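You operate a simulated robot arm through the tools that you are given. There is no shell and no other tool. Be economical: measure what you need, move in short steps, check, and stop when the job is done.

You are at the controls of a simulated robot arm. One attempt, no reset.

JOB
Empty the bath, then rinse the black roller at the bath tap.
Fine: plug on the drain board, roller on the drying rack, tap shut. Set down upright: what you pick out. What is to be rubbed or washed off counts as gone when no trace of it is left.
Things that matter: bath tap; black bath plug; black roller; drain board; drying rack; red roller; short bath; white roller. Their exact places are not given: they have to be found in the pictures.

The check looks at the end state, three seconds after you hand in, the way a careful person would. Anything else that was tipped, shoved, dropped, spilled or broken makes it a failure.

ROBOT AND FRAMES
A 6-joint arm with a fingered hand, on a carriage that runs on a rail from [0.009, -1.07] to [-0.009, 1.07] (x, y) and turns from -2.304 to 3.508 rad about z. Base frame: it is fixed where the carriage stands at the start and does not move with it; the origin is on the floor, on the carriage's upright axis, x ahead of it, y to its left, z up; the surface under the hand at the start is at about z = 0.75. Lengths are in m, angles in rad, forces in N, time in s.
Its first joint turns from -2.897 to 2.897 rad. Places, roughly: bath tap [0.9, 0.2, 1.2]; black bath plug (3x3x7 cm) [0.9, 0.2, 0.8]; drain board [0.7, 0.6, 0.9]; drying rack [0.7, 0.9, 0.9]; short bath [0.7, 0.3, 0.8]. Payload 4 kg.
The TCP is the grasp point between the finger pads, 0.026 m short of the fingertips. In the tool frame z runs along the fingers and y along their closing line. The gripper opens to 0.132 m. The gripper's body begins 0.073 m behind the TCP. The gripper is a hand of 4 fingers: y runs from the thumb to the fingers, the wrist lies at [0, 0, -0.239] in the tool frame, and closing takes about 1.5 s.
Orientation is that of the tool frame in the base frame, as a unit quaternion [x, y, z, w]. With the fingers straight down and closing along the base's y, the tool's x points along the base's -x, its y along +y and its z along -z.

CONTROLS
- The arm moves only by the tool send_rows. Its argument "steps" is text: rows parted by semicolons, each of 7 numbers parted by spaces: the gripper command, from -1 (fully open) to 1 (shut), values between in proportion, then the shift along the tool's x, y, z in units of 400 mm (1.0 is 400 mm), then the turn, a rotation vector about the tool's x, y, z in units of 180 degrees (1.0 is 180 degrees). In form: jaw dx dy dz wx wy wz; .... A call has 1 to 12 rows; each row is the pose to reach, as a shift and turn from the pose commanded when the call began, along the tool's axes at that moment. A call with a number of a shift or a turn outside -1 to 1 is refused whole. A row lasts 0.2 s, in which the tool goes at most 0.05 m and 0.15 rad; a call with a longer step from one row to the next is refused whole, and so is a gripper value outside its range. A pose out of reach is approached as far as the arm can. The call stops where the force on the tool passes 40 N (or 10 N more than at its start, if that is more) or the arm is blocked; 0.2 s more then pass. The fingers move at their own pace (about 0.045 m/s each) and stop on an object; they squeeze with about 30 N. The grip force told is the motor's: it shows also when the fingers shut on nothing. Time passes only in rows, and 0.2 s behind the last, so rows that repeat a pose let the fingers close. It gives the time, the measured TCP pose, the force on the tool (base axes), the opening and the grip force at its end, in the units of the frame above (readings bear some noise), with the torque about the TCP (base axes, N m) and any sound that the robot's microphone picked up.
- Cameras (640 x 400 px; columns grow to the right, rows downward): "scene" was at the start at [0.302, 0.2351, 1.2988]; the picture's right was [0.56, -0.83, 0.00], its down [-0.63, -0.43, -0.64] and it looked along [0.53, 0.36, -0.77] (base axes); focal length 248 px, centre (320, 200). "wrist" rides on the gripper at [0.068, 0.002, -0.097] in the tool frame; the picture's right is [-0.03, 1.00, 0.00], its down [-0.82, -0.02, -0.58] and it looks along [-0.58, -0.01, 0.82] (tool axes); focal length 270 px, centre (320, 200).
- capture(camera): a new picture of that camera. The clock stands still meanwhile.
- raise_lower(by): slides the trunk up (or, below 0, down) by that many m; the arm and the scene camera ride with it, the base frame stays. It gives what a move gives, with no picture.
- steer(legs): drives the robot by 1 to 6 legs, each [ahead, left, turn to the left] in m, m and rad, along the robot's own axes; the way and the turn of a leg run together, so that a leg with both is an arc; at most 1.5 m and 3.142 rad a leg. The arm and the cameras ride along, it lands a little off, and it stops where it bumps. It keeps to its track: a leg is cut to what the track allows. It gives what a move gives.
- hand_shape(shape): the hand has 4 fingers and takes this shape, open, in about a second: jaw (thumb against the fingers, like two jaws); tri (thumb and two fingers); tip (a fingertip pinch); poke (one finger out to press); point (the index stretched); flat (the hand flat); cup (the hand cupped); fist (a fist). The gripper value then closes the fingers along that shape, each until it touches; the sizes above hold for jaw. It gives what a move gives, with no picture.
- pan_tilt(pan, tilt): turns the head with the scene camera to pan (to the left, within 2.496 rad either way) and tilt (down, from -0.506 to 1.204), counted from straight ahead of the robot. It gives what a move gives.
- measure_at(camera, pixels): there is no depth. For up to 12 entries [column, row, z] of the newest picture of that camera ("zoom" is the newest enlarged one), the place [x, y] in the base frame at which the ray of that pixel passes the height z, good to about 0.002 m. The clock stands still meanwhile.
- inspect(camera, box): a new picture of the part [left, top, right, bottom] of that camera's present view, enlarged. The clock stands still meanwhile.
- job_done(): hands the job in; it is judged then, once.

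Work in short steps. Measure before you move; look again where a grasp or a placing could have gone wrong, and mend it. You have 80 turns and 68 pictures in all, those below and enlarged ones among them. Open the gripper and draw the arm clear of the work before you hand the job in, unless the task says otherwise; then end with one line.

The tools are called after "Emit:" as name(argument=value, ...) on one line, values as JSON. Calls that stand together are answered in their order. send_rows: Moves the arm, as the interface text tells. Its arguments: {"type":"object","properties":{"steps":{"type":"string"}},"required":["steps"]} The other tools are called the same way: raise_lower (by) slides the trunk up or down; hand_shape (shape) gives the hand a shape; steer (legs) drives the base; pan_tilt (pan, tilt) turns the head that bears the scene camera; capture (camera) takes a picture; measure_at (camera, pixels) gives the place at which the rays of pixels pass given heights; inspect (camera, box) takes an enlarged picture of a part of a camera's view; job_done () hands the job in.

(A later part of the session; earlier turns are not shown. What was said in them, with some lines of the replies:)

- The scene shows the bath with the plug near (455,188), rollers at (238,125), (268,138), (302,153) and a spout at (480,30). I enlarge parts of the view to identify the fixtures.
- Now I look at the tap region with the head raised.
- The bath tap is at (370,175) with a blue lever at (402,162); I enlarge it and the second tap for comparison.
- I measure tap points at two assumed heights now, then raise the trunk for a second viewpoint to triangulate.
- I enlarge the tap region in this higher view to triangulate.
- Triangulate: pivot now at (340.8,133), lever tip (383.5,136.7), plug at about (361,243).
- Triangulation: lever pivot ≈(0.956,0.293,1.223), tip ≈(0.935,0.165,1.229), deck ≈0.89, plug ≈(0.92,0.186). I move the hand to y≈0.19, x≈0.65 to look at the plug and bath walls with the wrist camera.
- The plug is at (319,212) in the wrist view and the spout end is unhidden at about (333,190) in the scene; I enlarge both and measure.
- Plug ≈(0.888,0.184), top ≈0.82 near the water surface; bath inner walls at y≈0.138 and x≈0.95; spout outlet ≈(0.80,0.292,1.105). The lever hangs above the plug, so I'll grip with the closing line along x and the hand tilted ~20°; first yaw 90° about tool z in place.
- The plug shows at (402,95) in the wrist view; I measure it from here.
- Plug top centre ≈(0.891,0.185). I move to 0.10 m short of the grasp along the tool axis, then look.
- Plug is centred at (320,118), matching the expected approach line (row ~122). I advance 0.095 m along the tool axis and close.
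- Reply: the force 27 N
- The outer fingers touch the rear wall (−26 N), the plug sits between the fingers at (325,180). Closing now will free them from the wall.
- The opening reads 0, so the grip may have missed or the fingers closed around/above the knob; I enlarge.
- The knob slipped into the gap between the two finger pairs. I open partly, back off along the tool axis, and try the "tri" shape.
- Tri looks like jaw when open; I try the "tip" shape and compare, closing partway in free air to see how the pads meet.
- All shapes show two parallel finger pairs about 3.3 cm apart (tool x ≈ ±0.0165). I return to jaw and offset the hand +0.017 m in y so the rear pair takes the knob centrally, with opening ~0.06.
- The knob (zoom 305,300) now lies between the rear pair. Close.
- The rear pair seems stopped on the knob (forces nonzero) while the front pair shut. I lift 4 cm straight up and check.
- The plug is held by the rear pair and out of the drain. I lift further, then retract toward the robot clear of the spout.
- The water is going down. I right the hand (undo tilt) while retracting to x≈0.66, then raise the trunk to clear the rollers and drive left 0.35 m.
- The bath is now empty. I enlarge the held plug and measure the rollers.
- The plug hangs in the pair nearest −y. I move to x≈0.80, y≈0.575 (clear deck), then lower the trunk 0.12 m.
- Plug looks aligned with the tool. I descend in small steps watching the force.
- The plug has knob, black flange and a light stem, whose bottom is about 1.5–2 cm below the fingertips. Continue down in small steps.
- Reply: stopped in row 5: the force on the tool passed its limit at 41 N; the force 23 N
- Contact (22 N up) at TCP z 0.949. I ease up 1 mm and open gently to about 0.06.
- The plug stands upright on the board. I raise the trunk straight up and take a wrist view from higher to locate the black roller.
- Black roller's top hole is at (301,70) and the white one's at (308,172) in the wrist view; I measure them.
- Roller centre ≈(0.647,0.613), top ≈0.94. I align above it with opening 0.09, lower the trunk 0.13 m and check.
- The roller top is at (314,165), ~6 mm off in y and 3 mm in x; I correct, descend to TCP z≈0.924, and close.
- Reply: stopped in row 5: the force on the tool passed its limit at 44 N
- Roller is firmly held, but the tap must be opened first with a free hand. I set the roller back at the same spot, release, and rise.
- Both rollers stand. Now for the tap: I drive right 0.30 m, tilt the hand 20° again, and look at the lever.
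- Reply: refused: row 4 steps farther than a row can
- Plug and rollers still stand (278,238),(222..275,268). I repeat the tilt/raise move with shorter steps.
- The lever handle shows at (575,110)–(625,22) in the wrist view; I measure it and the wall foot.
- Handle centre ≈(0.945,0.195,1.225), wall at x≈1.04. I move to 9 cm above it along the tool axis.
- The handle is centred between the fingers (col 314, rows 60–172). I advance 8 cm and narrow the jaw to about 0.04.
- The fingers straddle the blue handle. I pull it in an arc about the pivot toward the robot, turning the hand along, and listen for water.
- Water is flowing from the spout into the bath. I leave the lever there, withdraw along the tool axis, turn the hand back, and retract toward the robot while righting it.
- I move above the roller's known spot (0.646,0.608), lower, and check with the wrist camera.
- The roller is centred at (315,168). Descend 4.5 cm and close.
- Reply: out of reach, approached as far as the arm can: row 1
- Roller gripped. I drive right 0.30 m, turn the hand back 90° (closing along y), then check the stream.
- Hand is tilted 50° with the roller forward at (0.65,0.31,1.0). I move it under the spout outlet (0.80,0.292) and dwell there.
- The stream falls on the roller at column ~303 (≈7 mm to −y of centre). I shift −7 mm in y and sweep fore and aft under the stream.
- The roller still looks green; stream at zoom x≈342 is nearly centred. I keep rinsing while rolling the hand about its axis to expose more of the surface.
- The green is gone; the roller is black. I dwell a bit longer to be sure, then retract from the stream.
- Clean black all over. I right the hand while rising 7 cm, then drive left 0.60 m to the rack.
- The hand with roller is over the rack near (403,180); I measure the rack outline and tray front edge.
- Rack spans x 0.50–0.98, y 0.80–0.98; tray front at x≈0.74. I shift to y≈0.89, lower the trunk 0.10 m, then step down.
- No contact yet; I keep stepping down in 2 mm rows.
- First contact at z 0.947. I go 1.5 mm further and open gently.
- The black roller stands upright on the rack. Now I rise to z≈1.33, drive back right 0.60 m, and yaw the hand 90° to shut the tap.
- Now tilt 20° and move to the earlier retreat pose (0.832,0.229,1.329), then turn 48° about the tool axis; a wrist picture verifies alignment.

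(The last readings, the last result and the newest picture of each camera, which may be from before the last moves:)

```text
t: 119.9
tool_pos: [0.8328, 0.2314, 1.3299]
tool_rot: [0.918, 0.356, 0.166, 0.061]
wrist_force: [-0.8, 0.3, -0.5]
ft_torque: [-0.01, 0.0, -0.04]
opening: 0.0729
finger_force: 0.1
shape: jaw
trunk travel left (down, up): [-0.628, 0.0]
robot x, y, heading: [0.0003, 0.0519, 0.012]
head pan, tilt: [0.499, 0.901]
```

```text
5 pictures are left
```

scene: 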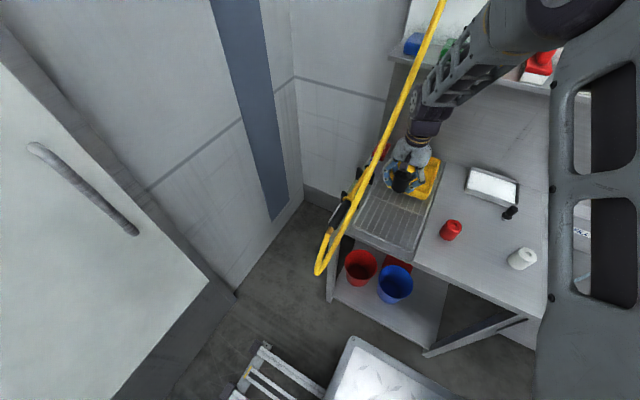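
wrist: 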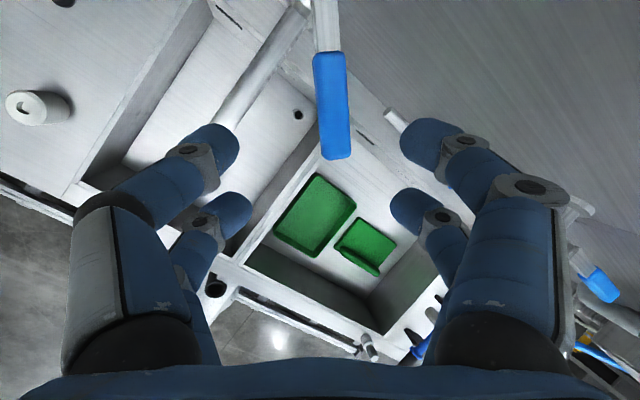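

The lever (col 332) lies between the fingers. I advance 10.4 cm, narrow to 0.04, then swing it back to shut, slightly past the original angle.

Emit:
send_rows(steps="-0.1 0 0 0.09 0 0 0; -0.1 0 0 0.18 0 0 0; -0.1 0 0 0.25 0 0 0; 0.2 0 0 0.25 0 0 0; 0.45 0 0 0.25 0 0 0; 0.45 0 0 0.25 0 0 0; 0.45 0 0 0.25 0 0 0")

Emit:
send_rows(steps="0.45 0.0013 0.033 0.0085 0 0 -0.0444; 0.45 0.0073 0.0653 0.0178 0 0 -0.0888; 0.45 0.0173 0.0963 0.0283 0 0 -0.1332; 0.45 0.0323 0.1253 0.0393 0 0 -0.1776; 0.45 0.0505 0.1515 0.0505 0 0 -0.222; 0.45 0.0728 0.1748 0.0623 0 0 -0.2664; 0.45 0.0918 0.19 0.071 0 0 -0.2997; 0.45 0.0918 0.19 0.071 0 0 -0.2997")

Emit:
capture(camera="wrist")

```text
t: 121.5
tool_pos: [0.8661, 0.2314, 1.2368]
tool_rot: [0.917, 0.358, 0.166, 0.061]
wrist_force: [0.3, -0.7, 0.4]
ft_torque: [-0.01, 0.03, -0.02]
opening: 0.0368
finger_force: 0.1
shape: jaw
trunk travel left (down, up): [-0.628, 0.0]
robot x, y, heading: [-0.0034, 0.0509, 0.01]
head pan, tilt: [0.499, 0.901]
```

```text
t: 123.3
tool_pos: [0.9507, 0.2015, 1.2373]
tool_rot: [0.654, 0.735, 0.12, 0.13]
wrist_force: [-1.1, 1.3, -2.4]
ft_torque: [0.06, -0.06, -0.02]
opening: 0.0304
finger_force: 0.2
shape: jaw
trunk travel left (down, up): [-0.628, 0.0]
robot x, y, heading: [-0.0008, 0.0526, 0.003]
head pan, tilt: [0.499, 0.901]
```

```text
4 pictures are left
```

wrist: 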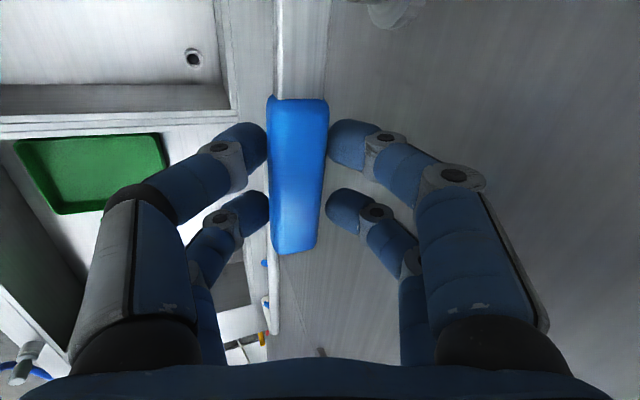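

The lever is back parallel to the wall with the thumb pushing (fingers deflected). I press 8 mm more to make sure it's at its stop, then withdraw along the tool axis and retract.

Emit:
send_rows(steps="0.45 0 0.01 0 0 0 0; 0.45 0 0.02 0 0 0 0; 0.45 0 0.02 0 0 0 0; 0.45 0 0 0 0 0 0; 0.2 0 -0.01 0 0 0 0; 0.1 0 -0.01 0 0 0 0; 0.1 0 -0.01 0 0 0 0; 0.1 0 -0.01 -0.09 0 0 0; 0.1 0 -0.01 -0.18 0 0 0; 0.1 0 -0.01 -0.26 0 0 0; 0.1 0 -0.01 -0.26 0 0 0")

Emit:
send_rows(steps="-0.1 0 -0.11 -0.04 0 0 0; -0.1 0 -0.22 -0.08 0 0 0; -0.1 0 -0.33 -0.12 0 0 0; -0.1 0 -0.44 -0.16 0 0 0; -0.1 0 -0.55 -0.2 0 0 0; -0.1 0 -0.6 -0.218 0 0 0; -0.1 0 -0.6 -0.218 0 0 0")

Emit:
pan_tilt(pan=0.35, tilt=0.6)

Emit:
capture(camera="scene")

```text
t: 125.7
tool_pos: [0.9107, 0.2002, 1.3323]
tool_rot: [0.656, 0.734, 0.12, 0.129]
wrist_force: [-0.8, 0.4, 0.7]
ft_torque: [-0.04, 0.0, 0.03]
opening: 0.0595
finger_force: 0.1
shape: jaw
out of reach, approached as far as the arm can: row 4, 5, 6
trunk travel left (down, up): [-0.628, 0.0]
robot x, y, heading: [-0.0007, 0.0487, 0.006]
head pan, tilt: [0.499, 0.901]
```

```text
t: 127.3
tool_pos: [0.6565, 0.171, 1.3329]
tool_rot: [0.656, 0.734, 0.12, 0.129]
wrist_force: [0.7, 0.1, 0.1]
ft_torque: [-0.01, 0.02, 0.0]
opening: 0.0722
finger_force: 0.1
shape: jaw
trunk travel left (down, up): [-0.628, 0.0]
robot x, y, heading: [0.0008, 0.0485, 0.015]
head pan, tilt: [0.499, 0.901]
```

```text
t: 128.1
tool_pos: [0.6562, 0.1709, 1.3338]
tool_rot: [0.655, 0.735, 0.12, 0.128]
wrist_force: [-0.2, 0.4, -0.5]
ft_torque: [0.0, 0.0, 0.01]
opening: 0.0723
finger_force: 0.1
shape: jaw
trunk travel left (down, up): [-0.628, 0.0]
robot x, y, heading: [0.0008, 0.0527, 0.009]
head pan, tilt: [0.351, 0.6]
```

```text
3 pictures are left
```

scene: 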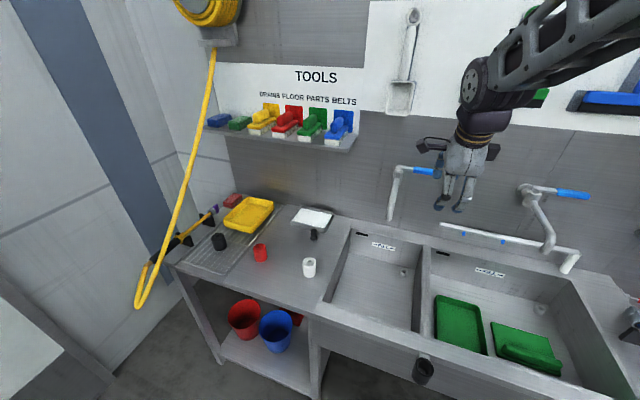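

No stream is visible; I enlarge the spout/bath and the board once to confirm.

Emit:
inspect(camera="scene", box=[330, 155, 450, 300])

Emit:
inspect(camera="scene", box=[170, 190, 340, 290])

```text
2.76 times, centred on (390, 228) of scene
```

zoom: 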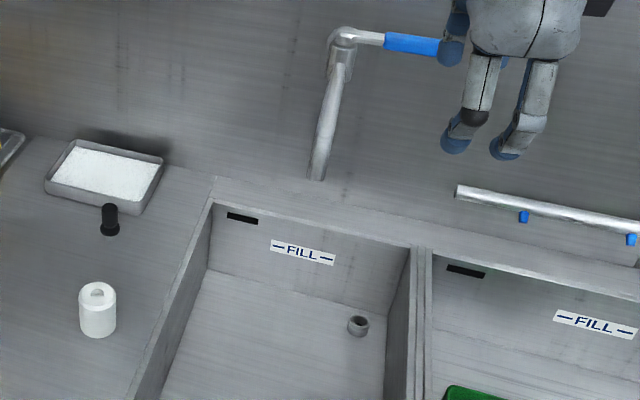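

```text
3.76 times, centred on (255, 240) of scene
```

zoom: 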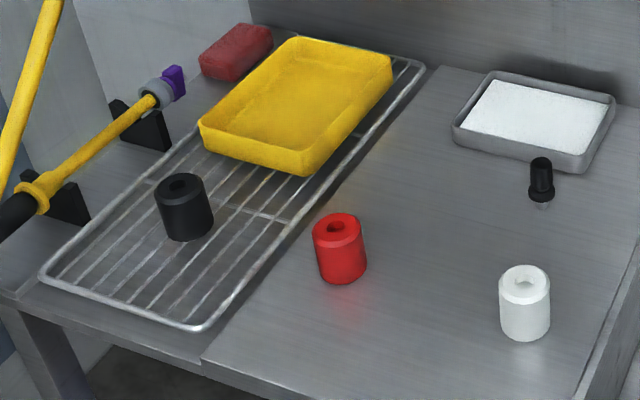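

Tap shut, bath empty, plug and roller upright in place. I open the gripper fully and hand in.

Emit:
send_rows(steps="-1 0 0 0 0 0 0; -1 0 0 0 0 0 0; -1 0 0 0 0 0 0; -1 0 0 0 0 0 0")

Emit:
job_done()

```text
t: 129.1
tool_pos: [0.656, 0.1707, 1.3335]
tool_rot: [0.655, 0.735, 0.12, 0.128]
wrist_force: [0.0, 0.0, -0.9]
ft_torque: [0.04, 0.02, 0.01]
opening: 0.1318
finger_force: 0.0
shape: jaw
trunk travel left (down, up): [-0.628, 0.0]
robot x, y, heading: [-0.0031, 0.0532, 0.009]
head pan, tilt: [0.351, 0.6]
```

```text
The job is handed in.
```

The job is handed in: the bath is empty, the plug stands on the drain board, the rinsed black roller (no green left in the pictures) stands on the drying rack, and the tap is shut.
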